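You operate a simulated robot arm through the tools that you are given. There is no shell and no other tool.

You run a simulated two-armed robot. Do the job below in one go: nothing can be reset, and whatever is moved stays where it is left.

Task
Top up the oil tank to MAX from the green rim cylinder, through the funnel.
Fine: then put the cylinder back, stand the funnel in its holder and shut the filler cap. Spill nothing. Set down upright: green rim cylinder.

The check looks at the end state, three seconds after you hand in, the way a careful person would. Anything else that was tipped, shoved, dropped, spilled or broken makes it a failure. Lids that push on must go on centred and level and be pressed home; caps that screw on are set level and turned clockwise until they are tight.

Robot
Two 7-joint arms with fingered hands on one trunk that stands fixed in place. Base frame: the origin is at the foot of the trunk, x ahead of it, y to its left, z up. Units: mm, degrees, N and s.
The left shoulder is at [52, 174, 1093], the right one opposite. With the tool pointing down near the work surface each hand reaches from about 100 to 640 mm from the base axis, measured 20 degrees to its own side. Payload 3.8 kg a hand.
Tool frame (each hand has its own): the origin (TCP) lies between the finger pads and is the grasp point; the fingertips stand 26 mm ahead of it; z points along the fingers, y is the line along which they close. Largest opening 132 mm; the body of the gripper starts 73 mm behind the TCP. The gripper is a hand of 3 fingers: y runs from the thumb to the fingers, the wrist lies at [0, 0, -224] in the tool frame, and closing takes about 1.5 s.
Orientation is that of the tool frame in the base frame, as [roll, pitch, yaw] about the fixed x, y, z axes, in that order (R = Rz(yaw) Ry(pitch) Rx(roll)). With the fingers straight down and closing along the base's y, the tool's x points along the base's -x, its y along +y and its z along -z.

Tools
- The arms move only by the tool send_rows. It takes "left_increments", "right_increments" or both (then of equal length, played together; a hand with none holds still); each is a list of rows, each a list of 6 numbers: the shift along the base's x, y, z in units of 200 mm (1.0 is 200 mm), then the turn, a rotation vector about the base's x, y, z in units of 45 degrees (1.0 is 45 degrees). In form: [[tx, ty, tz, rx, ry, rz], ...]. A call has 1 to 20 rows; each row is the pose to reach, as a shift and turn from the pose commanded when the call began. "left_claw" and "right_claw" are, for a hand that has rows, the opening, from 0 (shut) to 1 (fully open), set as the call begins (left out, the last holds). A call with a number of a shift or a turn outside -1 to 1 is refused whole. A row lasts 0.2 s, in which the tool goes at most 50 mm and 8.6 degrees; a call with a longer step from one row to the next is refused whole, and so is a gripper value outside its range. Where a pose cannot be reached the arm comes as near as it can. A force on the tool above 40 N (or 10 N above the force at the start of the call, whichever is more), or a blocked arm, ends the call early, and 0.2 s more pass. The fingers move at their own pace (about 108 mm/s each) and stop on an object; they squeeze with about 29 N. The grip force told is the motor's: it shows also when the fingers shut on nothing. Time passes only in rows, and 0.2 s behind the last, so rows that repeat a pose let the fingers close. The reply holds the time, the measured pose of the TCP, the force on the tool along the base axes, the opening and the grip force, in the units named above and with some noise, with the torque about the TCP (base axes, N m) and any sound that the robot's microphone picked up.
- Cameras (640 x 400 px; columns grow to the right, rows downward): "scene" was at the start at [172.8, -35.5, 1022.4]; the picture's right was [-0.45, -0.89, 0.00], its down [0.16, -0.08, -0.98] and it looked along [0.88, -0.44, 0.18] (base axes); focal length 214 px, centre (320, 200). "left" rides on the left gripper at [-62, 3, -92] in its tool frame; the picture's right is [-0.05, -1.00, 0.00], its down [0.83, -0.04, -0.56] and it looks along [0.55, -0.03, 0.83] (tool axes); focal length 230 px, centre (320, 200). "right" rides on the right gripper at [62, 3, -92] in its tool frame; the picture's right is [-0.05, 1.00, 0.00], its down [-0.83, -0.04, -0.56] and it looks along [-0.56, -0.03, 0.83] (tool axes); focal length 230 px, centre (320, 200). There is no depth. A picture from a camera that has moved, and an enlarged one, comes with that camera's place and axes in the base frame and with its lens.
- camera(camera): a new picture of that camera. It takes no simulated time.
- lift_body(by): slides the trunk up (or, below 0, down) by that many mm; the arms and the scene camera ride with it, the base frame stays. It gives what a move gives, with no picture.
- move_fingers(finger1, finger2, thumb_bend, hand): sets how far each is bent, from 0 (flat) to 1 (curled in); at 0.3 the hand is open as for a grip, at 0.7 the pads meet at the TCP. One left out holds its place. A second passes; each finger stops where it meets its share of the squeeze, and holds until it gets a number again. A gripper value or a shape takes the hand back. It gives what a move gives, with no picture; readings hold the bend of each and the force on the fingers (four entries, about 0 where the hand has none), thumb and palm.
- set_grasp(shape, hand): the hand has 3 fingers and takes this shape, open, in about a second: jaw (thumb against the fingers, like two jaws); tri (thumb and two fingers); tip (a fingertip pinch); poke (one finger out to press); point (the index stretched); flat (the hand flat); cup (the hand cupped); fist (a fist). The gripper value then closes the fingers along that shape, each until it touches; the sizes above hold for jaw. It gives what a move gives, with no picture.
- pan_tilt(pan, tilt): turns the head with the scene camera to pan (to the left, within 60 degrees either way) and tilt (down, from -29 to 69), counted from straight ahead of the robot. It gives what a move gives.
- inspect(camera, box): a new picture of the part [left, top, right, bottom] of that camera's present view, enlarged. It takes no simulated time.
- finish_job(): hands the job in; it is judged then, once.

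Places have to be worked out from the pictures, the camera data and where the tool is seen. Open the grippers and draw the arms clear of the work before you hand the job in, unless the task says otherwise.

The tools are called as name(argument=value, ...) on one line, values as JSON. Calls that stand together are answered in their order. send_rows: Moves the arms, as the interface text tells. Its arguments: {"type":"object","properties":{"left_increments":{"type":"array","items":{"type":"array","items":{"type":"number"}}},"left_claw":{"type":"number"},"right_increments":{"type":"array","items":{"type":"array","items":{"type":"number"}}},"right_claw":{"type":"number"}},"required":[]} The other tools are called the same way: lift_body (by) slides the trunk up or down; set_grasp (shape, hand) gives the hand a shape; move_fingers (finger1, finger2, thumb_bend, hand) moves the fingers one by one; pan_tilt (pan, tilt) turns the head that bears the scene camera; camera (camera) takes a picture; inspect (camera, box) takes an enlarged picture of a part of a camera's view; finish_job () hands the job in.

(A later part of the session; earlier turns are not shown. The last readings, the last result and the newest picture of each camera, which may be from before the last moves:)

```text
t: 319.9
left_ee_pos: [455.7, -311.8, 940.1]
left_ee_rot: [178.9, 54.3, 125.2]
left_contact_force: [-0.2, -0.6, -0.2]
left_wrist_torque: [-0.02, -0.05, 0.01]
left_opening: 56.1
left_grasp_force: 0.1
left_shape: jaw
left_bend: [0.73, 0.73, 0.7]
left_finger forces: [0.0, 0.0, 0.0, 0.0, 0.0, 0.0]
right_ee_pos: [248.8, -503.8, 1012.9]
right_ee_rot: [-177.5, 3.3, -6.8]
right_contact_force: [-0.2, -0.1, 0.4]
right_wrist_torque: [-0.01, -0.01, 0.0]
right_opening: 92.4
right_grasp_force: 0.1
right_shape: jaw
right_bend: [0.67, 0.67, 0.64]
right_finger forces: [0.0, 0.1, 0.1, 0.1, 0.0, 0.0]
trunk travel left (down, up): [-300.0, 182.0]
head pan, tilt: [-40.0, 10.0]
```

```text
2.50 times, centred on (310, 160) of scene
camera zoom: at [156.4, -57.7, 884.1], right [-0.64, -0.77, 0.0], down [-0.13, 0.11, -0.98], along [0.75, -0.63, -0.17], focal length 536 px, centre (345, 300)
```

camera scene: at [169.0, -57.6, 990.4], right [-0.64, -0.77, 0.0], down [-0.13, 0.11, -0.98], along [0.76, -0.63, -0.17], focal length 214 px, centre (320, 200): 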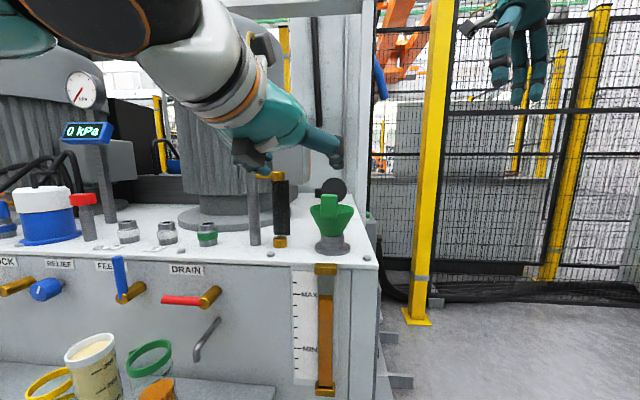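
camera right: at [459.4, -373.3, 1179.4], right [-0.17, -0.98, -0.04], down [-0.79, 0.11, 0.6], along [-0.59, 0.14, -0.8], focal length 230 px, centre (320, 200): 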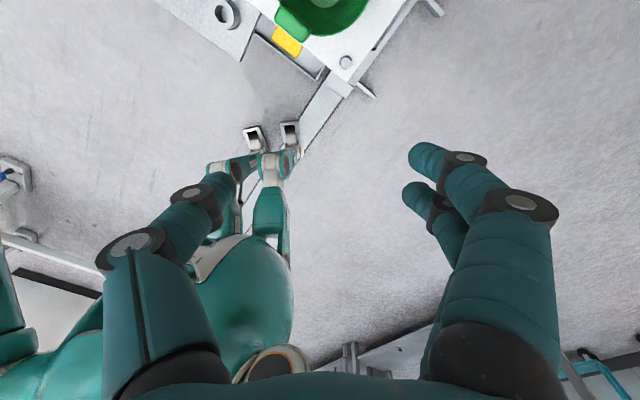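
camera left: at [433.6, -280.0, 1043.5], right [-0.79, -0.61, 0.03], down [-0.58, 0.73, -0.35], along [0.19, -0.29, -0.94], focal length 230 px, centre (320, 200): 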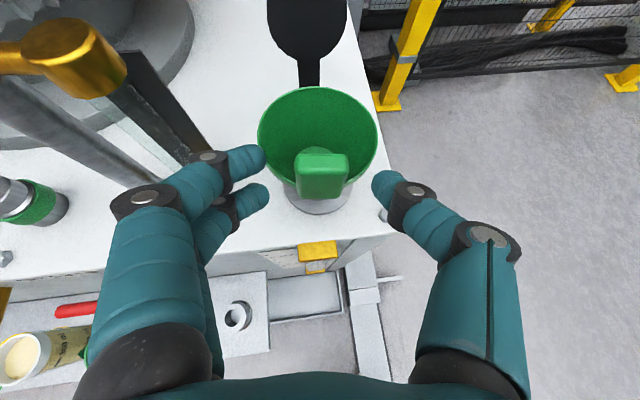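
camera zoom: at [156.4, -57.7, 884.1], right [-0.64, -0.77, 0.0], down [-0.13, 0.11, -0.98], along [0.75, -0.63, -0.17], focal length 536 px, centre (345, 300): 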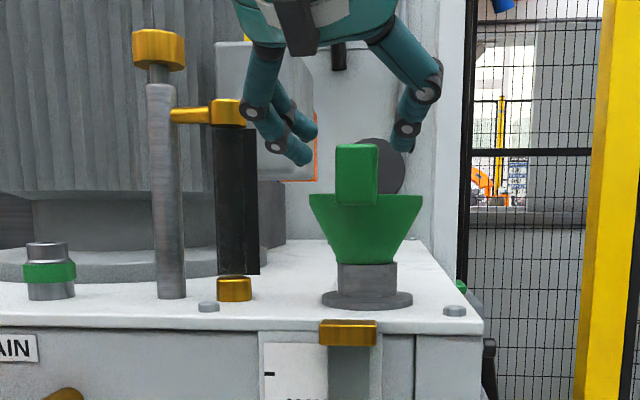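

The level scene view confirms the fingers straddle the tab with room on both sides. I move the last 28 mm in and 22 mm down, onto the tab.

send_rows(left_increments=[[0.02, -0.028, -0.02, 0, 0, 0], [0.04, -0.057, -0.05, 0, 0, 0], [0.06, -0.085, -0.08, 0, 0, 0], [0.078, -0.11, -0.11, 0, 0, 0], [0.078, -0.11, -0.11, 0, 0, 0]])

camera(camera="left")

inspect(camera="scene", box=[240, 80, 400, 220])

```text
t: 321.1
left_ee_pos: [470.2, -333.6, 916.8]
left_ee_rot: [178.8, 54.2, 125.2]
left_contact_force: [0.5, -0.5, 0.6]
left_wrist_torque: [-0.01, 0.0, -0.01]
left_opening: 56.0
left_grasp_force: 0.1
left_shape: jaw
left_bend: [0.73, 0.73, 0.7]
left_finger forces: [0.0, 0.5, 0.1, 0.0, 0.0, 0.0]
right_ee_pos: [248.2, -503.1, 1012.6]
right_ee_rot: [-177.5, 3.4, -6.9]
right_contact_force: [0.6, 1.1, 0.0]
right_wrist_torque: [-0.02, -0.02, -0.01]
right_opening: 92.6
right_grasp_force: 0.1
right_shape: jaw
right_bend: [0.67, 0.67, 0.64]
right_finger forces: [0.1, 0.0, 0.0, 0.1, 0.1, 0.0]
trunk travel left (down, up): [-300.0, 182.0]
head pan, tilt: [-40.0, 10.0]
```

```text
taken
camera left: at [449.3, -302.7, 1022.0], right [-0.79, -0.61, 0.03], down [-0.58, 0.73, -0.35], along [0.19, -0.29, -0.94], focal length 230 px, centre (320, 200)
```

left: 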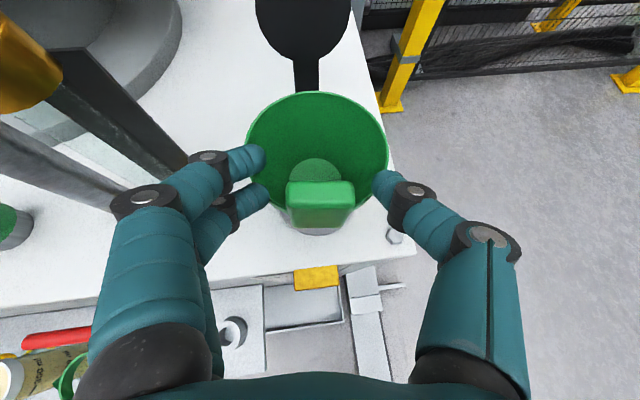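

```text
2.86 times, centred on (320, 150) of scene
camera zoom: at [156.4, -57.7, 884.1], right [-0.64, -0.77, 0.0], down [-0.13, 0.11, -0.98], along [0.75, -0.63, -0.17], focal length 613 px, centre (320, 343)
```

zoom: 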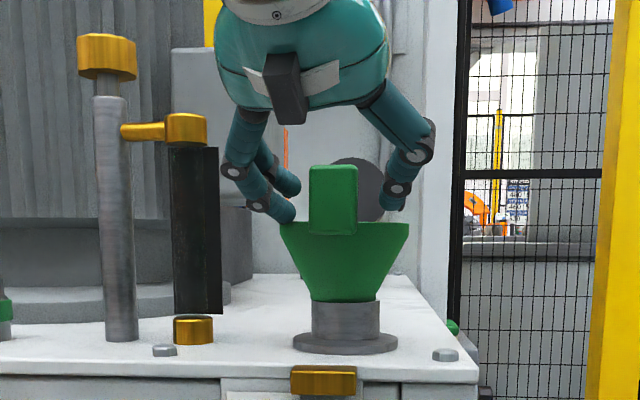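

Fingers are on both sides of the tab; the hand is about 4 mm too far right, so I shift and then close gently on it.

send_rows(left_increments=[[0.009, 0.006, 0, 0, 0, 0], [0.018, 0.012, 0, 0, 0, 0], [0.018, 0.012, 0, 0, 0, 0]])

send_rows(left_increments=[[0, 0, 0, 0, 0, 0], [0, 0, 0, 0, 0, 0], [0, 0, 0, 0, 0, 0], [0, 0, 0, 0, 0, 0], [0, 0, 0, 0, 0, 0], [0, 0, 0, 0, 0, 0], [0, 0, 0, 0, 0, 0]], left_claw=0.0)

camera(camera="left")

inspect(camera="scene", box=[240, 80, 400, 220])

```text
t: 321.9
left_ee_pos: [475.0, -331.3, 917.3]
left_ee_rot: [178.9, 54.2, 125.0]
left_contact_force: [0.0, 0.8, -0.6]
left_wrist_torque: [-0.02, 0.0, -0.03]
left_opening: 56.2
left_grasp_force: 0.0
left_shape: jaw
left_bend: [0.73, 0.73, 0.7]
left_finger forces: [0.0, 0.0, 0.0, 0.1, 0.0, 0.0]
right_ee_pos: [248.9, -503.4, 1013.0]
right_ee_rot: [-177.6, 3.3, -6.9]
right_contact_force: [0.1, -0.5, -0.8]
right_wrist_torque: [-0.02, 0.02, -0.03]
right_opening: 92.3
right_grasp_force: 0.1
right_shape: jaw
right_bend: [0.67, 0.67, 0.64]
right_finger forces: [0.0, 0.0, 0.0, 0.0, 0.0, 0.1]
trunk travel left (down, up): [-300.0, 182.0]
head pan, tilt: [-40.0, 10.0]
```

```text
t: 323.5
left_ee_pos: [475.1, -330.9, 919.3]
left_ee_rot: [178.8, 54.3, 125.2]
left_contact_force: [9.0, 7.7, 8.9]
left_wrist_torque: [0.42, -0.59, 0.54]
left_opening: 3.9
left_grasp_force: 28.6
left_shape: jaw
left_bend: [0.7, 0.74, 0.73]
left_finger forces: [1.0, 19.3, 0.1, 0.1, 7.3, 0.0]
right_ee_pos: [248.8, -502.8, 1013.6]
right_ee_rot: [-177.5, 3.3, -6.9]
right_contact_force: [0.5, 0.5, 0.0]
right_wrist_torque: [-0.02, -0.01, -0.03]
right_opening: 92.4
right_grasp_force: 0.2
right_shape: jaw
right_bend: [0.67, 0.67, 0.64]
right_finger forces: [0.0, 0.0, 0.0, 0.0, 0.0, 0.1]
trunk travel left (down, up): [-300.0, 182.0]
head pan, tilt: [-40.0, 10.0]
```

```text
taken
camera left: at [453.7, -298.8, 1022.7], right [-0.79, -0.61, 0.03], down [-0.58, 0.73, -0.35], along [0.19, -0.29, -0.94], focal length 230 px, centre (320, 200)
```

left: 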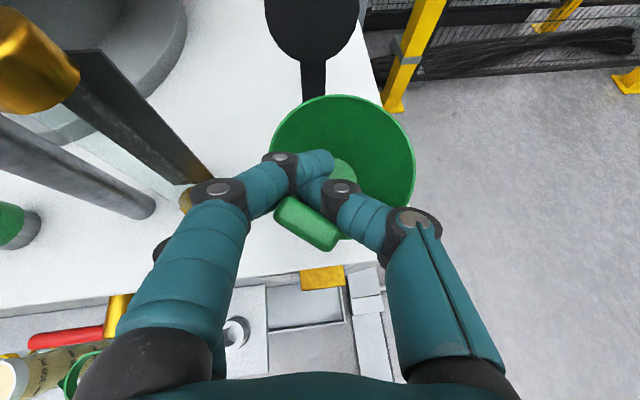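

```text
2.86 times, centred on (320, 150) of scene
camera zoom: at [156.7, -56.9, 884.1], right [-0.64, -0.77, 0.0], down [-0.13, 0.11, -0.98], along [0.75, -0.63, -0.17], focal length 613 px, centre (320, 343)
```

zoom: 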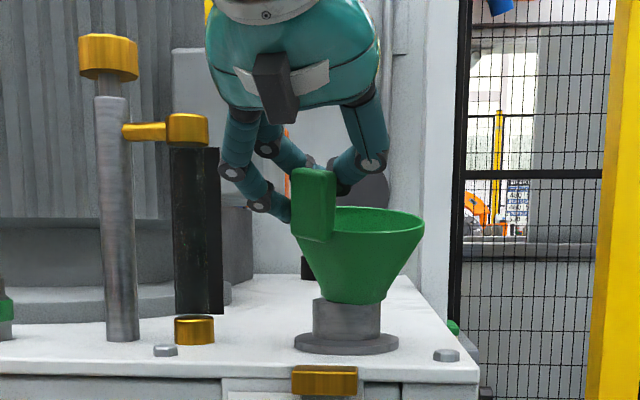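

The tab slipped round between the fingertips and the funnel turned in its neck. I open the hand to release and look again.

send_rows(left_increments=[[0, 0, 0, 0, 0, 0], [0, 0, 0, 0, 0, 0], [0, 0, 0, 0, 0, 0], [0, 0, 0, 0, 0, 0], [0, 0, 0, 0, 0, 0], [0, 0, 0, 0, 0, 0]], left_claw=0.6)

camera(camera="left")

inspect(camera="scene", box=[240, 80, 400, 220])

```text
t: 324.9
left_ee_pos: [474.5, -332.2, 919.8]
left_ee_rot: [178.9, 54.2, 125.2]
left_contact_force: [0.8, -0.1, -0.7]
left_wrist_torque: [0.03, 0.02, -0.01]
left_opening: 78.9
left_grasp_force: 0.0
left_shape: jaw
left_bend: [0.71, 0.71, 0.71]
left_finger forces: [0.0, 0.1, 0.0, 0.0, 0.0, 0.0]
right_ee_pos: [248.3, -503.1, 1013.1]
right_ee_rot: [-177.5, 3.3, -6.9]
right_contact_force: [0.1, -1.2, 0.0]
right_wrist_torque: [0.04, 0.02, -0.01]
right_opening: 92.4
right_grasp_force: 0.1
right_shape: jaw
right_bend: [0.67, 0.67, 0.64]
right_finger forces: [0.1, 0.1, 0.0, 0.1, 0.1, 0.0]
trunk travel left (down, up): [-300.0, 182.0]
head pan, tilt: [-40.0, 10.0]
```

```text
taken
camera left: at [452.7, -300.1, 1021.9], right [-0.79, -0.61, 0.03], down [-0.58, 0.73, -0.35], along [0.19, -0.29, -0.94], focal length 230 px, centre (320, 200)
```

left: 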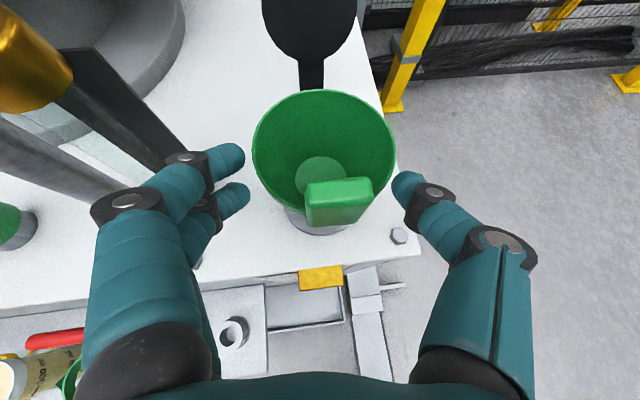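

```text
2.86 times, centred on (320, 150) of scene
camera zoom: at [156.5, -57.7, 884.1], right [-0.64, -0.77, 0.0], down [-0.13, 0.11, -0.98], along [0.75, -0.63, -0.17], focal length 613 px, centre (320, 343)
```

zoom: 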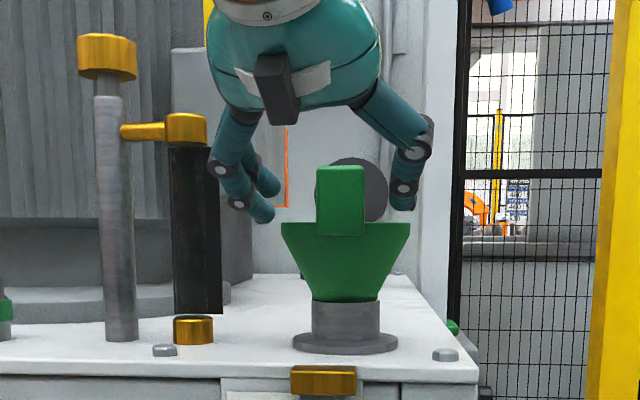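

The tab's edges are too thin for this staggered grip. The better grip is on its broad faces: the right hand (now in its natural posture) coming tangentially from the right, heading about 40°. I withdraw the left hand first.

send_rows(left_increments=[[-0.02, 0.03, 0.03, 0, 0, 0], [-0.05, 0.07, 0.08, 0, 0, 0], [-0.09, 0.12, 0.15, 0, 0, 0], [-0.12, 0.17, 0.25, 0, 0, 0], [-0.12, 0.22, 0.38, 0, 0, 0], [-0.1, 0.32, 0.5, 0, 0, 0], [-0.05, 0.45, 0.6, 0, 0, 0], [0, 0.6, 0.65, -0.05, -0.03, 0.05], [0.05, 0.78, 0.65, -0.1, -0.07, 0.1], [0.1, 0.95, 0.65, -0.15, -0.1, 0.15]])

send_rows(left_increments=[[0, 0.15, 0, -0.03, -0.02, 0.03], [0, 0.3, 0, -0.06, -0.04, 0.06], [-0.05, 0.5, 0, -0.09, -0.06, 0.09], [-0.1, 0.7, 0, -0.09, -0.06, 0.09], [-0.15, 0.9, 0, -0.09, -0.06, 0.09], [-0.2, 1.0, 0, -0.09, -0.06, 0.09]])

inspect(camera="scene", box=[240, 80, 400, 220])

camera(camera="right")

```text
t: 327.1
left_ee_pos: [495.0, -139.6, 1047.5]
left_ee_rot: [-179.6, 62.2, 133.2]
left_contact_force: [-0.3, 0.3, -0.2]
left_wrist_torque: [0.03, -0.04, -0.02]
left_opening: 78.9
left_grasp_force: 0.1
left_shape: jaw
left_bend: [0.71, 0.71, 0.71]
left_finger forces: [0.1, 0.0, 0.0, 0.0, 0.0, 0.0]
right_ee_pos: [249.4, -502.6, 1014.3]
right_ee_rot: [-177.4, 3.2, -6.9]
right_contact_force: [0.3, -0.9, 0.0]
right_wrist_torque: [-0.01, 0.02, -0.02]
right_opening: 92.5
right_grasp_force: 0.1
right_shape: jaw
right_bend: [0.67, 0.67, 0.64]
right_finger forces: [0.1, 0.0, 0.0, 0.0, 0.1, 0.0]
trunk travel left (down, up): [-300.0, 182.0]
head pan, tilt: [-40.0, 10.0]
```

```text
t: 328.5
left_ee_pos: [453.7, 58.4, 1048.9]
left_ee_rot: [-177.1, 67.0, 139.4]
left_contact_force: [0.2, -1.1, -0.5]
left_wrist_torque: [-0.01, 0.01, -0.01]
left_opening: 78.6
left_grasp_force: 0.2
left_shape: jaw
left_bend: [0.71, 0.71, 0.71]
left_finger forces: [0.1, 0.1, 0.0, 0.1, 0.1, 0.0]
right_ee_pos: [250.2, -503.6, 1013.1]
right_ee_rot: [-177.4, 3.2, -6.9]
right_contact_force: [0.3, -0.5, -0.5]
right_wrist_torque: [0.04, 0.02, -0.03]
right_opening: 92.4
right_grasp_force: 0.1
right_shape: jaw
right_bend: [0.67, 0.67, 0.64]
right_finger forces: [0.0, 0.1, 0.1, 0.0, 0.0, 0.0]
trunk travel left (down, up): [-300.0, 182.0]
head pan, tilt: [-40.0, 10.0]
```

```text
2.86 times, centred on (320, 150) of scene
camera zoom: at [157.0, -57.8, 883.9], right [-0.64, -0.77, 0.0], down [-0.13, 0.11, -0.98], along [0.75, -0.63, -0.17], focal length 613 px, centre (320, 343)
```

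zoom: 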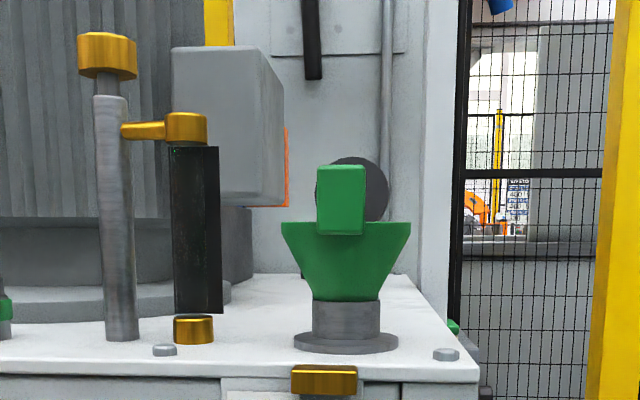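

```text
taken
camera right: at [314.8, -519.3, 1101.1], right [-0.17, -0.98, -0.04], down [-0.79, 0.12, 0.6], along [-0.59, 0.14, -0.8], focal length 230 px, centre (320, 200)
```

right: 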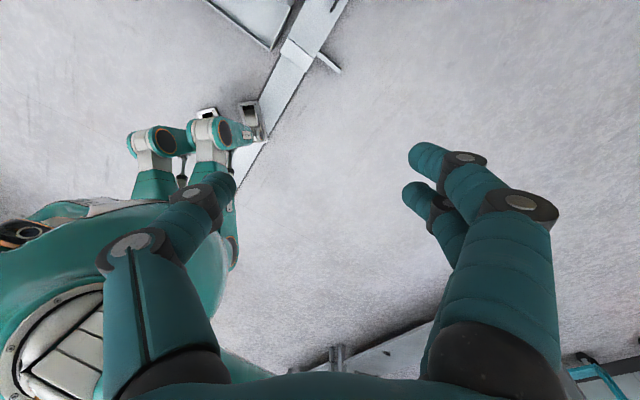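

The funnel is seated straight again, tab near (465, -336). Now I bring the right hand round: yaw so its dorsal side faces along heading 44°, then pitch it up to level, to the right-front of the funnel.

send_rows(right_increments=[[0.03, 0.02, 0.02, 0, 0, 0.15], [0.06, 0.04, 0.04, 0, 0, 0.3], [0.1, 0.06, 0.06, 0, 0, 0.45], [0.13, 0.08, 0.08, 0, 0, 0.6], [0.16, 0.08, 0.1, 0, 0, 0.75], [0.18, 0.08, 0.1, 0, 0, 0.9], [0.2, 0.08, 0.1, 0, 0, 1.0]])

send_rows(right_increments=[[0.03, 0.03, 0, 0.1, -0.1, 0.1], [0.06, 0.06, 0, 0.2, -0.21, 0.13], [0.1, 0.1, 0, 0.3, -0.31, 0.13], [0.14, 0.14, 0, 0.4, -0.41, 0.13], [0.18, 0.17, 0, 0.5, -0.51, 0.13], [0.22, 0.2, 0, 0.6, -0.62, 0.13], [0.25, 0.2, 0, 0.69, -0.72, 0.13]])

send_rows(right_increments=[[0.03, 0.03, -0.03, 0.1, -0.1, 0], [0.06, 0.06, -0.06, 0.19, -0.2, 0], [0.09, 0.09, -0.1, 0.29, -0.3, 0], [0.12, 0.12, -0.13, 0.38, -0.4, 0], [0.12, 0.12, -0.13, 0.38, -0.4, 0]])

camera(camera="right")

camera(camera="scene")

```text
t: 330.1
left_ee_pos: [453.7, 58.3, 1047.4]
left_ee_rot: [-177.1, 67.1, 139.6]
left_contact_force: [0.7, 1.2, 0.6]
left_wrist_torque: [0.01, 0.01, 0.0]
left_opening: 79.0
left_grasp_force: 0.0
left_shape: jaw
left_bend: [0.71, 0.71, 0.71]
left_finger forces: [0.0, 0.0, 0.0, 0.1, 0.1, 0.0]
right_ee_pos: [285.6, -486.0, 1017.8]
right_ee_rot: [-177.6, 3.1, 38.3]
right_contact_force: [-0.8, 0.5, -0.3]
right_wrist_torque: [-0.03, -0.01, 0.0]
right_opening: 92.3
right_grasp_force: 0.0
right_shape: jaw
right_bend: [0.67, 0.67, 0.64]
right_finger forces: [0.0, 0.0, 0.1, 0.0, 0.0, 0.1]
right hand out of reach, approached as far as the arm can: row 4, 5, 6, 7
trunk travel left (down, up): [-300.0, 182.0]
head pan, tilt: [-40.0, 10.0]
```

```text
t: 331.7
left_ee_pos: [454.1, 58.0, 1048.8]
left_ee_rot: [-177.2, 66.9, 139.5]
left_contact_force: [-0.3, 0.3, -0.1]
left_wrist_torque: [0.0, 0.01, 0.01]
left_opening: 79.0
left_grasp_force: 0.1
left_shape: jaw
left_bend: [0.71, 0.71, 0.71]
left_finger forces: [0.0, 0.0, 0.1, 0.0, 0.0, 0.0]
right_ee_pos: [335.9, -445.2, 1017.4]
right_ee_rot: [-175.0, -41.6, 43.4]
right_contact_force: [-0.3, -1.4, 0.7]
right_wrist_torque: [-0.02, 0.0, -0.04]
right_opening: 92.2
right_grasp_force: 0.1
right_shape: jaw
right_bend: [0.67, 0.67, 0.64]
right_finger forces: [0.2, 0.0, 0.0, 0.0, 0.1, 0.1]
trunk travel left (down, up): [-300.0, 182.0]
head pan, tilt: [-40.0, 10.0]
```

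```text
t: 332.9
left_ee_pos: [453.3, 58.7, 1048.6]
left_ee_rot: [-177.2, 67.0, 139.6]
left_contact_force: [-0.4, 0.0, 0.2]
left_wrist_torque: [-0.03, 0.02, -0.03]
left_opening: 78.8
left_grasp_force: 0.1
left_shape: jaw
left_bend: [0.71, 0.71, 0.71]
left_finger forces: [0.1, 0.0, 0.0, 0.0, 0.0, 0.0]
right_ee_pos: [360.3, -421.2, 991.3]
right_ee_rot: [-174.9, -66.4, 43.3]
right_contact_force: [0.2, 0.2, 0.1]
right_wrist_torque: [0.02, -0.02, 0.0]
right_opening: 92.4
right_grasp_force: 0.0
right_shape: jaw
right_bend: [0.67, 0.67, 0.64]
right_finger forces: [0.0, 0.0, 0.0, 0.0, 0.0, 0.1]
trunk travel left (down, up): [-300.0, 182.0]
head pan, tilt: [-40.0, 10.0]
```

```text
taken
camera right: at [325.1, -471.1, 1084.1], right [0.73, -0.68, -0.08], down [-0.61, -0.58, -0.54], along [0.32, 0.44, -0.84], focal length 230 px, centre (320, 200)
```

right: 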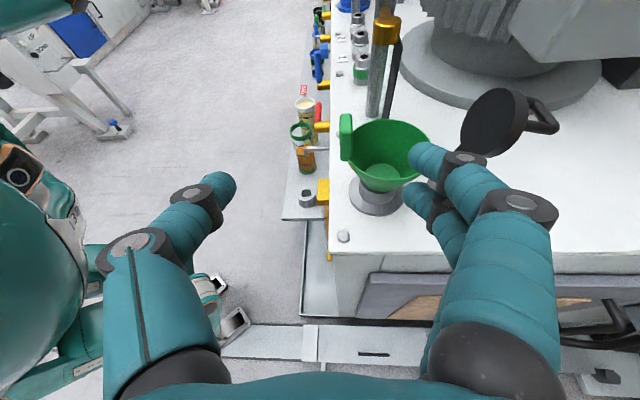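

```text
taken
camera scene: at [156.4, -57.6, 884.1], right [-0.64, -0.77, 0.0], down [-0.13, 0.11, -0.98], along [0.75, -0.63, -0.17], focal length 214 px, centre (320, 200)
```

scene: 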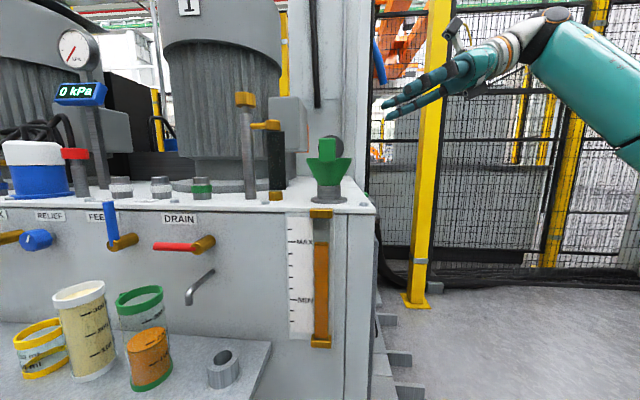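

The right hand is level in its natural posture with a clear view: the tab is seen edge-on, exactly along the hand's heading. I correct heading to 44° and move to 75 mm before the tab at z≈945, opening to about 75 mm.

send_rows(right_increments=[[0.05, 0.03, -0.04, 0.015, -0.015, -0.02], [0.1, 0.06, -0.09, 0.03, -0.03, -0.04], [0.15, 0.09, -0.14, 0.05, -0.05, -0.07], [0.2, 0.12, -0.19, 0.065, -0.068, -0.09], [0.264, 0.156, -0.23, 0.076, -0.079, -0.11], [0.264, 0.156, -0.23, 0.076, -0.079, -0.11]], right_claw=0.57)

camera(camera="right")

inspect(camera="scene", box=[280, 80, 440, 220])

```text
t: 334.3
left_ee_pos: [453.4, 57.7, 1048.0]
left_ee_rot: [-177.1, 66.9, 139.6]
left_contact_force: [-0.6, 0.2, 0.5]
left_wrist_torque: [0.0, 0.0, 0.0]
left_opening: 79.0
left_grasp_force: 0.1
left_shape: jaw
left_bend: [0.71, 0.71, 0.71]
left_finger forces: [0.0, 0.1, 0.0, 0.0, 0.0, 0.0]
right_ee_pos: [412.8, -390.4, 945.4]
right_ee_rot: [-173.8, -71.3, 37.4]
right_contact_force: [0.4, 0.4, -0.4]
right_wrist_torque: [-0.01, -0.02, -0.01]
right_opening: 75.9
right_grasp_force: 0.0
right_shape: jaw
right_bend: [0.72, 0.72, 0.7]
right_finger forces: [0.1, 0.1, 0.0, 0.0, 0.0, 0.0]
trunk travel left (down, up): [-300.0, 182.0]
head pan, tilt: [-40.0, 10.0]
```

```text
taken
camera right: at [368.1, -442.3, 1032.8], right [0.67, -0.74, -0.08], down [-0.62, -0.49, -0.61], along [0.41, 0.46, -0.79], focal length 230 px, centre (320, 200)
```

right: 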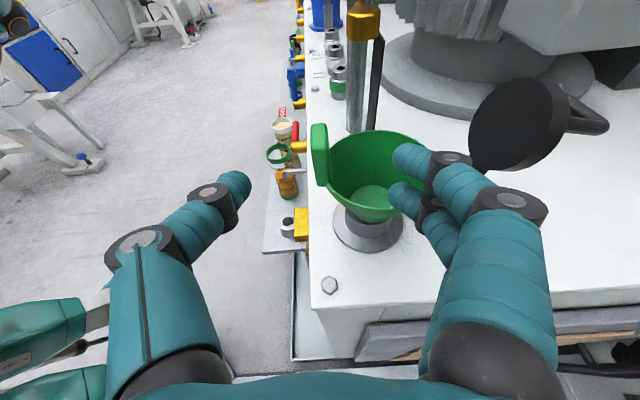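

```text
2.86 times, centred on (360, 150) of scene
camera zoom: at [156.4, -57.7, 884.1], right [-0.64, -0.77, 0.0], down [-0.13, 0.11, -0.98], along [0.75, -0.63, -0.17], focal length 613 px, centre (206, 343)
```

zoom: 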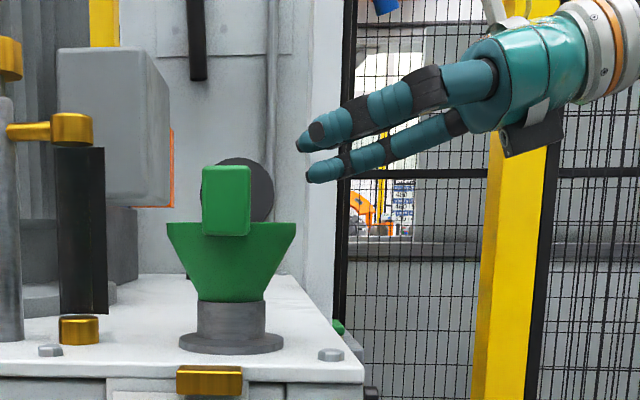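

Centred on the tab within 2 mm. I advance 50 mm at this height (with a 2° roll correction) and check.

send_rows(right_increments=[[0.045, 0.04, 0, -0.008, -0.008, 0.004], [0.09, 0.083, 0, -0.016, -0.016, 0.008], [0.135, 0.125, 0, -0.024, -0.023, 0.011], [0.183, 0.17, 0, -0.032, -0.031, 0.015], [0.183, 0.17, 0, -0.032, -0.031, 0.015]])

camera(camera="right")

inspect(camera="scene", box=[280, 80, 440, 220])

```text
t: 335.5
left_ee_pos: [454.0, 59.0, 1048.7]
left_ee_rot: [-177.1, 67.1, 139.6]
left_contact_force: [-0.4, -0.6, -1.0]
left_wrist_torque: [-0.01, -0.04, -0.01]
left_opening: 78.7
left_grasp_force: 0.2
left_shape: jaw
left_bend: [0.71, 0.71, 0.71]
left_finger forces: [0.0, 0.0, 0.1, 0.1, 0.1, 0.0]
right_ee_pos: [449.1, -356.2, 945.4]
right_ee_rot: [179.8, -71.4, 44.0]
right_contact_force: [-0.1, -0.7, 0.5]
right_wrist_torque: [0.0, -0.02, 0.0]
right_opening: 75.7
right_grasp_force: 0.1
right_shape: jaw
right_bend: [0.72, 0.72, 0.7]
right_finger forces: [0.1, 0.0, 0.1, 0.1, 0.0, 0.0]
trunk travel left (down, up): [-300.0, 182.0]
head pan, tilt: [-40.0, 10.0]
```

```text
taken
camera right: at [403.0, -406.6, 1032.9], right [0.68, -0.73, -0.05], down [-0.6, -0.52, -0.61], along [0.42, 0.44, -0.79], focal length 230 px, centre (320, 200)
```

right: 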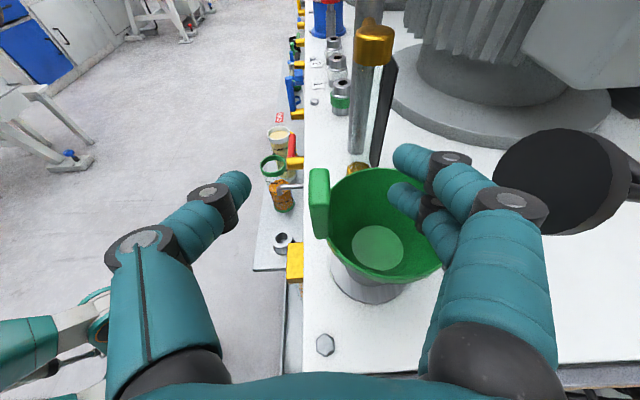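

```text
2.86 times, centred on (360, 150) of scene
camera zoom: at [156.4, -57.7, 884.1], right [-0.64, -0.77, 0.0], down [-0.13, 0.11, -0.98], along [0.75, -0.63, -0.17], focal length 613 px, centre (206, 343)
```

zoom: 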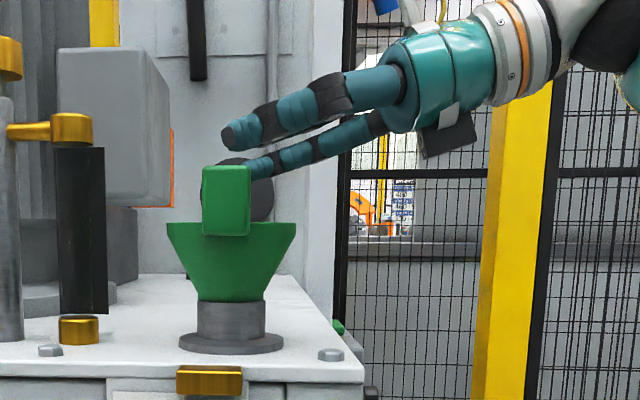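

Still centred. I advance the remaining 27 mm and lower 40 mm so that thumb and fingers lie on the two faces of the tab.

send_rows(right_increments=[[0.03, 0.03, -0.02, 0, 0, 0], [0.06, 0.058, -0.06, 0, 0, 0], [0.085, 0.082, -0.11, 0, 0, 0], [0.097, 0.094, -0.16, 0, 0, 0], [0.097, 0.094, -0.2, 0, 0, 0], [0.097, 0.094, -0.2, 0, 0, 0]])

camera(camera="right")

inspect(camera="scene", box=[280, 80, 440, 220])

```text
t: 337.0
left_ee_pos: [454.2, 57.0, 1047.8]
left_ee_rot: [-177.1, 66.9, 139.4]
left_contact_force: [-0.4, 0.3, -0.5]
left_wrist_torque: [0.02, 0.01, 0.02]
left_opening: 78.6
left_grasp_force: 0.0
left_shape: jaw
left_bend: [0.71, 0.71, 0.71]
left_finger forces: [0.1, 0.0, 0.1, 0.1, 0.0, 0.0]
right_ee_pos: [470.5, -337.7, 913.2]
right_ee_rot: [176.3, -72.8, 47.4]
right_contact_force: [1.6, 1.2, 8.9]
right_wrist_torque: [-0.16, -0.44, 0.05]
right_opening: 75.4
right_grasp_force: 0.1
right_shape: jaw
right_bend: [0.72, 0.72, 0.7]
right_finger forces: [0.1, 9.8, 0.1, 0.0, 0.1, 0.0]
trunk travel left (down, up): [-300.0, 182.0]
head pan, tilt: [-40.0, 10.0]
stopped in row 6 (right hand): the force on the tool passed its limit at 41 N (the readings are from after the stop); the commanded pose is now the measured one
```

```text
taken
camera right: at [421.2, -388.3, 999.7], right [0.68, -0.73, -0.03], down [-0.58, -0.51, -0.63], along [0.45, 0.45, -0.78], focal length 230 px, centre (320, 200)
```

right: 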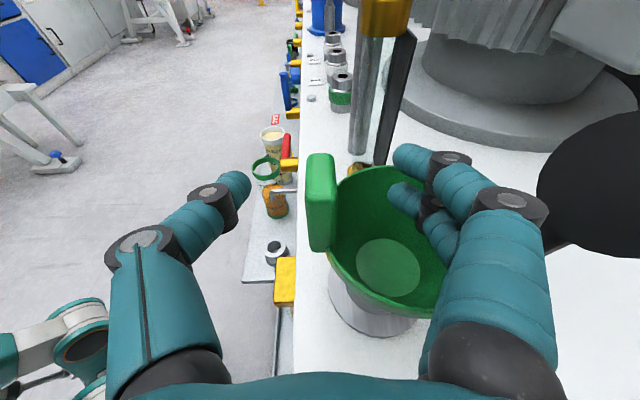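

```text
2.86 times, centred on (360, 150) of scene
camera zoom: at [156.7, -58.0, 883.8], right [-0.64, -0.77, 0.0], down [-0.13, 0.11, -0.98], along [0.75, -0.63, -0.17], focal length 613 px, centre (206, 343)
```

zoom: 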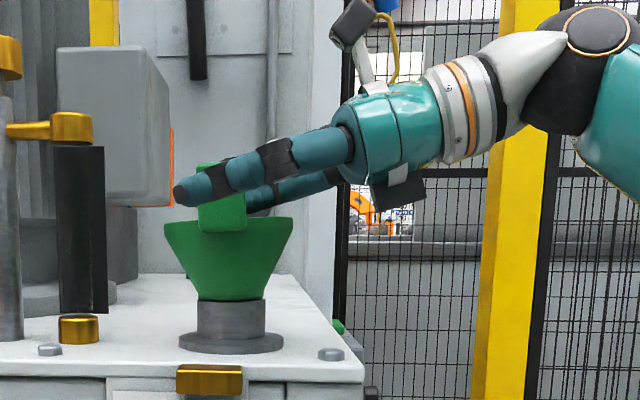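

The lower finger has come to rest on the funnel's rim; I relieve it by 5 mm upward and close on the tab's faces.

send_rows(right_increments=[[0, 0, 0.012, 0, 0, 0], [0, 0, 0.025, 0, 0, 0], [0, 0, 0.025, 0, 0, 0]])

send_rows(right_increments=[[0, 0, 0, 0, 0, 0], [0, 0, 0, 0, 0, 0], [0, 0, 0, 0, 0, 0], [0, 0, 0, 0, 0, 0], [0, 0, 0, 0, 0, 0], [0, 0, 0, 0, 0, 0], [0, 0, 0, 0, 0, 0], [0, 0, 0, 0, 0, 0]], right_claw=0.0)

camera(camera="right")

inspect(camera="scene", box=[280, 80, 440, 220])

```text
t: 337.8
left_ee_pos: [453.9, 58.6, 1047.1]
left_ee_rot: [-177.1, 67.0, 139.5]
left_contact_force: [1.6, -0.7, 0.1]
left_wrist_torque: [-0.03, -0.03, 0.04]
left_opening: 78.8
left_grasp_force: 0.2
left_shape: jaw
left_bend: [0.71, 0.71, 0.71]
left_finger forces: [0.1, 0.0, 0.0, 0.0, 0.0, 0.0]
right_ee_pos: [470.1, -337.6, 915.2]
right_ee_rot: [177.5, -72.4, 46.1]
right_contact_force: [0.8, -0.6, 0.7]
right_wrist_torque: [-0.01, 0.0, 0.02]
right_opening: 75.7
right_grasp_force: 0.1
right_shape: jaw
right_bend: [0.72, 0.72, 0.7]
right_finger forces: [0.0, 0.0, 0.0, 0.1, 0.1, 0.0]
trunk travel left (down, up): [-300.0, 182.0]
head pan, tilt: [-40.0, 10.0]
```

```text
t: 339.6
left_ee_pos: [453.2, 58.0, 1047.4]
left_ee_rot: [-177.2, 67.0, 139.5]
left_contact_force: [0.1, -0.7, 0.9]
left_wrist_torque: [0.03, 0.02, 0.03]
left_opening: 78.9
left_grasp_force: 0.1
left_shape: jaw
left_bend: [0.71, 0.71, 0.71]
left_finger forces: [0.1, 0.0, 0.0, 0.0, 0.0, 0.1]
right_ee_pos: [469.0, -338.1, 917.3]
right_ee_rot: [177.2, -72.3, 46.5]
right_contact_force: [-0.1, -0.5, -0.5]
right_wrist_torque: [0.01, -0.03, 0.03]
right_opening: 0.0
right_grasp_force: 29.1
right_shape: jaw
right_bend: [0.66, 0.71, 0.73]
right_finger forces: [0.0, 0.0, 0.0, 0.1, 0.1, 0.1]
trunk travel left (down, up): [-300.0, 182.0]
head pan, tilt: [-40.0, 10.0]
```

```text
taken
camera right: at [421.6, -388.2, 1003.2], right [0.68, -0.73, -0.03], down [-0.59, -0.51, -0.63], along [0.44, 0.45, -0.78], focal length 230 px, centre (320, 200)
```

right: 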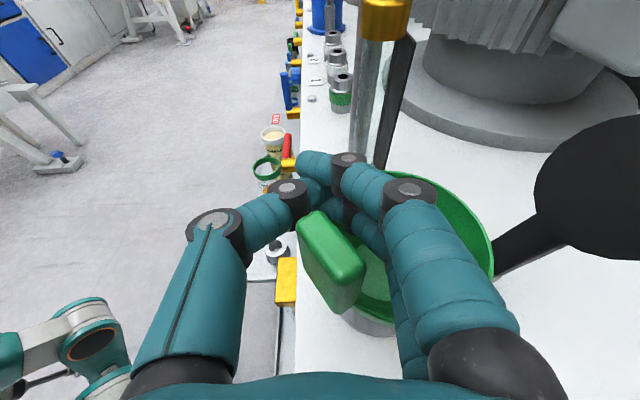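

```text
2.86 times, centred on (360, 150) of scene
camera zoom: at [156.4, -57.7, 884.1], right [-0.64, -0.77, 0.0], down [-0.13, 0.11, -0.98], along [0.75, -0.63, -0.17], focal length 613 px, centre (206, 343)
```

zoom: 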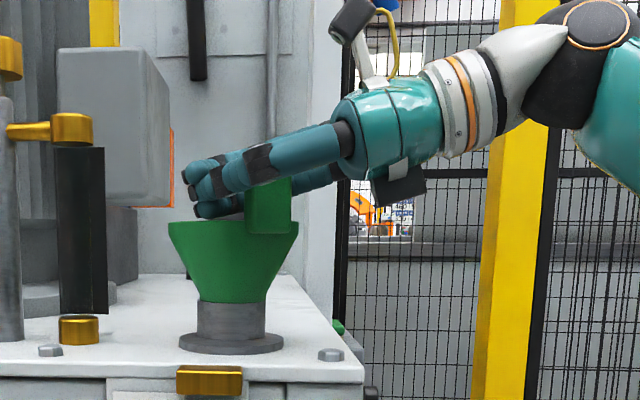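

The jaw's pads form a V for so thin a tab and squeeze it back toward the palm. I open, rise clear, and try the fingertip-pinch shape, looking at its geometry first.

send_rows(right_increments=[[0, 0, 0, 0, 0, 0], [0, 0, 0, 0, 0, 0], [0, 0, 0, 0, 0, 0], [0, 0, 0, 0, 0, 0], [0, 0, 0, 0, 0, 0], [0, 0, 0.05, 0, 0, 0], [0, 0, 0.15, 0, 0, 0], [0, 0, 0.25, 0, 0, 0], [-0.05, -0.05, 0.3, 0, 0, 0], [-0.12, -0.11, 0.3, 0, 0, 0], [-0.2, -0.19, 0.3, 0, 0, 0]], right_claw=0.6)

set_grasp(hand="right", shape="tip")

camera(camera="right")

send_rows(right_increments=[[0, 0, 0, 0, 0, 0], [0, 0, 0, 0, 0, 0], [0, 0, 0, 0, 0, 0], [0, 0, 0, 0, 0, 0], [0, 0, 0, 0, 0, 0], [0, 0, 0, 0, 0, 0], [0, 0, 0, 0, 0, 0]], right_claw=0.0)

camera(camera="right")

inspect(camera="scene", box=[280, 60, 480, 220])

```text
t: 342.0
left_ee_pos: [454.1, 58.3, 1048.5]
left_ee_rot: [-177.0, 66.9, 139.4]
left_contact_force: [0.5, -0.2, -0.1]
left_wrist_torque: [0.01, 0.0, 0.0]
left_opening: 78.9
left_grasp_force: 0.1
left_shape: jaw
left_bend: [0.71, 0.71, 0.71]
left_finger forces: [0.0, 0.0, 0.1, 0.1, 0.0, 0.0]
right_ee_pos: [430.1, -375.9, 975.9]
right_ee_rot: [177.1, -72.4, 46.3]
right_contact_force: [-0.6, -0.1, 0.3]
right_wrist_torque: [0.03, -0.02, 0.02]
right_opening: 78.8
right_grasp_force: 0.1
right_shape: jaw
right_bend: [0.71, 0.71, 0.71]
right_finger forces: [0.1, 0.1, 0.0, 0.1, 0.0, 0.0]
trunk travel left (down, up): [-300.0, 182.0]
head pan, tilt: [-40.0, 10.0]
```

```text
t: 342.9
left_ee_pos: [453.4, 58.2, 1048.6]
left_ee_rot: [-177.1, 67.1, 139.6]
left_contact_force: [1.4, 0.2, -0.1]
left_wrist_torque: [-0.01, 0.0, 0.01]
left_opening: 79.0
left_grasp_force: 0.1
left_shape: jaw
left_bend: [0.71, 0.71, 0.71]
left_finger forces: [0.0, 0.0, 0.0, 0.1, 0.0, 0.1]
right_ee_pos: [430.0, -375.1, 975.9]
right_ee_rot: [177.2, -72.4, 46.4]
right_contact_force: [-0.5, 0.5, 0.4]
right_wrist_torque: [0.0, 0.0, 0.01]
right_opening: 131.6
right_grasp_force: 0.1
right_shape: tip
right_bend: [0.3, 0.3, 0.3]
right_finger forces: [0.1, 0.0, 0.1, 0.1, 0.0, 0.0]
trunk travel left (down, up): [-300.0, 182.0]
head pan, tilt: [-40.0, 10.0]
```

```text
taken
camera right: at [381.3, -426.0, 1062.5], right [0.68, -0.73, -0.03], down [-0.59, -0.51, -0.63], along [0.44, 0.45, -0.78], focal length 230 px, centre (320, 200)
```

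right: 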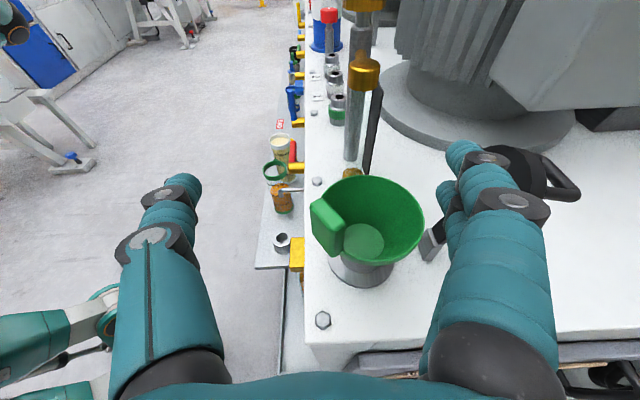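

```text
t: 344.5
left_ee_pos: [453.6, 57.7, 1049.2]
left_ee_rot: [-177.1, 67.0, 139.5]
left_contact_force: [-0.6, 0.1, 0.1]
left_wrist_torque: [-0.01, -0.01, 0.02]
left_opening: 78.8
left_grasp_force: 0.0
left_shape: jaw
left_bend: [0.71, 0.71, 0.71]
left_finger forces: [0.0, 0.0, 0.0, 0.0, 0.1, 0.1]
right_ee_pos: [429.4, -376.5, 976.9]
right_ee_rot: [177.3, -72.4, 46.4]
right_contact_force: [-0.2, 0.4, 0.4]
right_wrist_torque: [0.01, 0.03, 0.03]
right_opening: 0.0
right_grasp_force: 29.4
right_shape: tip
right_bend: [0.66, 0.66, 0.67]
right_finger forces: [0.0, 0.0, 0.0, 0.1, 0.1, 0.0]
trunk travel left (down, up): [-300.0, 182.0]
head pan, tilt: [-40.0, 10.0]
```

```text
taken
camera right: at [381.1, -426.1, 1062.5], right [0.68, -0.73, -0.03], down [-0.59, -0.51, -0.63], along [0.44, 0.45, -0.78], focal length 230 px, centre (320, 200)
```

right: 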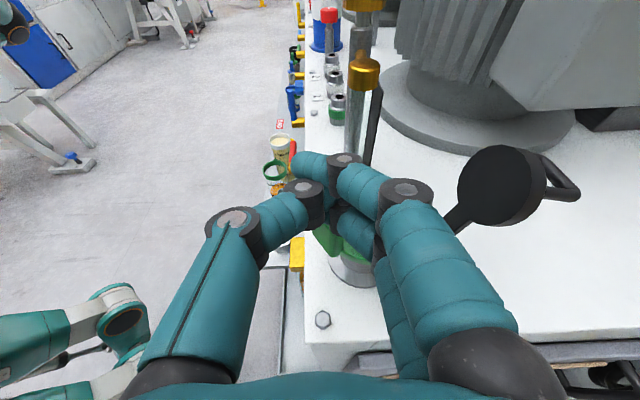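

```text
2.50 times, centred on (380, 140) of scene
camera zoom: at [156.4, -57.7, 884.1], right [-0.64, -0.77, 0.0], down [-0.13, 0.11, -0.98], along [0.75, -0.63, -0.17], focal length 536 px, centre (170, 350)
```

zoom: 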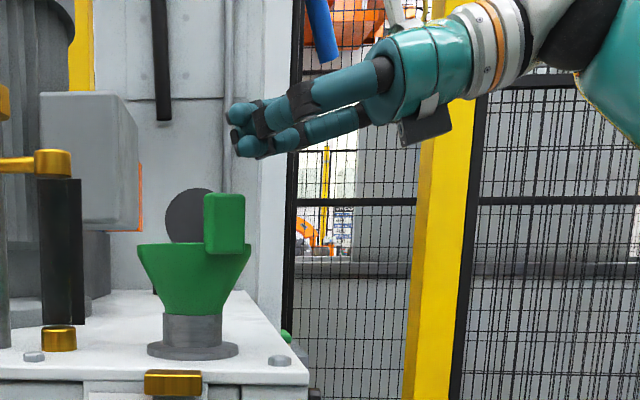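

The closed fingers meet about 25 mm ahead of the grasp point, so a thin tab must be taken at the fingertips – my earlier tries were too deep. The tab has meanwhile swung toward the right; I push it back gently with the closed fingertips so it again lies along my heading.

send_rows(right_increments=[[-0.03, -0.07, 0, 0, 0, 0], [-0.06, -0.14, 0, 0, 0, 0], [-0.07, -0.2, -0.05, 0, 0, 0], [-0.07, -0.22, -0.13, 0, 0, 0], [-0.07, -0.22, -0.2, 0, 0, 0], [-0.07, -0.22, -0.24, 0, 0, 0], [-0.07, -0.22, -0.24, 0, 0, 0]])

camera(camera="right")

inspect(camera="scene", box=[280, 60, 480, 220])

```text
t: 346.1
left_ee_pos: [454.1, 58.2, 1047.6]
left_ee_rot: [-177.1, 67.1, 139.7]
left_contact_force: [-0.3, 0.6, -1.1]
left_wrist_torque: [-0.03, -0.01, 0.0]
left_opening: 79.0
left_grasp_force: 0.1
left_shape: jaw
left_bend: [0.71, 0.71, 0.71]
left_finger forces: [0.1, 0.0, 0.1, 0.0, 0.1, 0.0]
right_ee_pos: [417.0, -420.8, 928.4]
right_ee_rot: [177.1, -72.5, 46.4]
right_contact_force: [-0.5, 0.4, 0.6]
right_wrist_torque: [0.02, 0.0, 0.02]
right_opening: 0.0
right_grasp_force: 29.2
right_shape: tip
right_bend: [0.66, 0.66, 0.67]
right_finger forces: [0.0, 0.0, 0.0, 0.0, 0.1, 0.0]
trunk travel left (down, up): [-300.0, 182.0]
head pan, tilt: [-40.0, 10.0]
```

```text
taken
camera right: at [367.6, -470.5, 1014.5], right [0.68, -0.73, -0.03], down [-0.59, -0.51, -0.63], along [0.44, 0.44, -0.78], focal length 230 px, centre (320, 200)
```

right: 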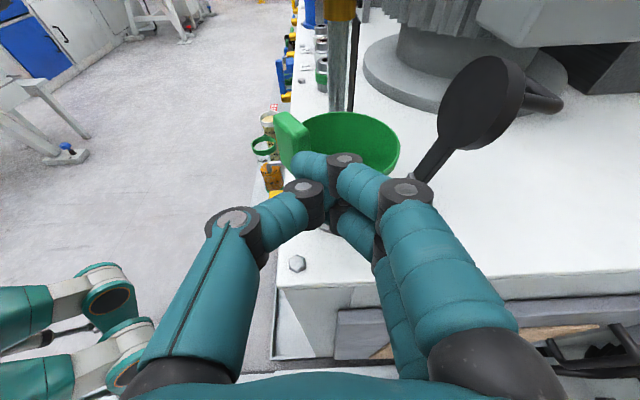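

```text
2.50 times, centred on (380, 140) of scene
camera zoom: at [156.4, -57.7, 884.1], right [-0.64, -0.77, 0.0], down [-0.13, 0.11, -0.98], along [0.75, -0.63, -0.17], focal length 536 px, centre (170, 350)
```

zoom: 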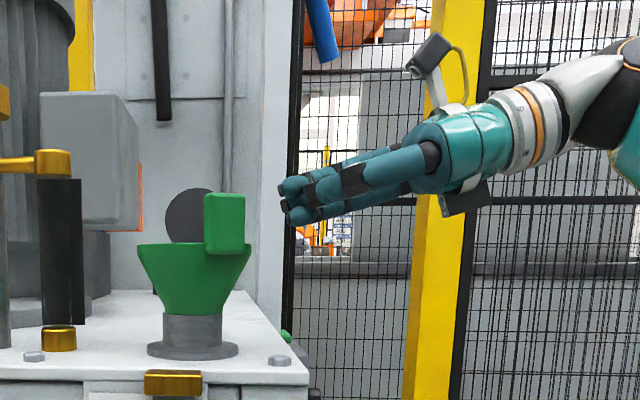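

The tab is at (455, -360). I push its near edge about 30 mm along toward (455, -347) with slow small steps.

send_rows(right_increments=[[0.015, 0.03, -0.01, 0, 0, 0], [0.035, 0.065, -0.02, 0, 0, 0], [0.055, 0.1, -0.03, 0, 0, 0], [0.075, 0.135, -0.04, 0, 0, 0], [0.085, 0.17, -0.04, 0, 0, 0], [0.093, 0.205, -0.04, 0, 0, 0], [0.1, 0.24, -0.04, 0, 0, 0], [0.107, 0.275, -0.04, 0, 0, 0]])

camera(camera="right")

inspect(camera="scene", box=[280, 60, 480, 220])

```text
t: 347.9
left_ee_pos: [453.8, 58.0, 1048.5]
left_ee_rot: [-177.2, 67.0, 139.6]
left_contact_force: [-0.3, 0.1, 0.7]
left_wrist_torque: [0.0, 0.0, 0.03]
left_opening: 79.1
left_grasp_force: 0.2
left_shape: jaw
left_bend: [0.71, 0.71, 0.71]
left_finger forces: [0.1, 0.0, 0.0, 0.1, 0.0, 0.0]
right_ee_pos: [438.6, -365.5, 920.5]
right_ee_rot: [177.3, -72.4, 46.3]
right_contact_force: [0.5, 0.4, -0.1]
right_wrist_torque: [0.0, -0.02, 0.02]
right_opening: 0.1
right_grasp_force: 28.4
right_shape: tip
right_bend: [0.66, 0.66, 0.67]
right_finger forces: [0.1, 0.0, 0.1, 0.0, 0.0, 0.0]
trunk travel left (down, up): [-300.0, 182.0]
head pan, tilt: [-40.0, 10.0]
```

```text
taken
camera right: at [388.8, -414.8, 1007.3], right [0.68, -0.73, -0.04], down [-0.59, -0.51, -0.63], along [0.44, 0.45, -0.78], focal length 230 px, centre (320, 200)
```

right: 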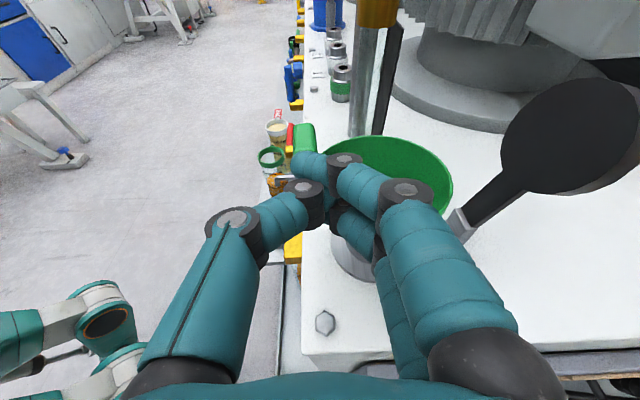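

```text
2.50 times, centred on (380, 140) of scene
camera zoom: at [156.4, -57.7, 884.1], right [-0.64, -0.77, 0.0], down [-0.13, 0.11, -0.98], along [0.75, -0.63, -0.17], focal length 536 px, centre (170, 350)
```

zoom: 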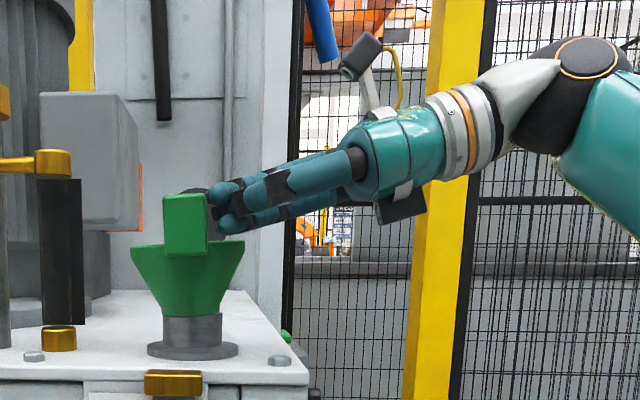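

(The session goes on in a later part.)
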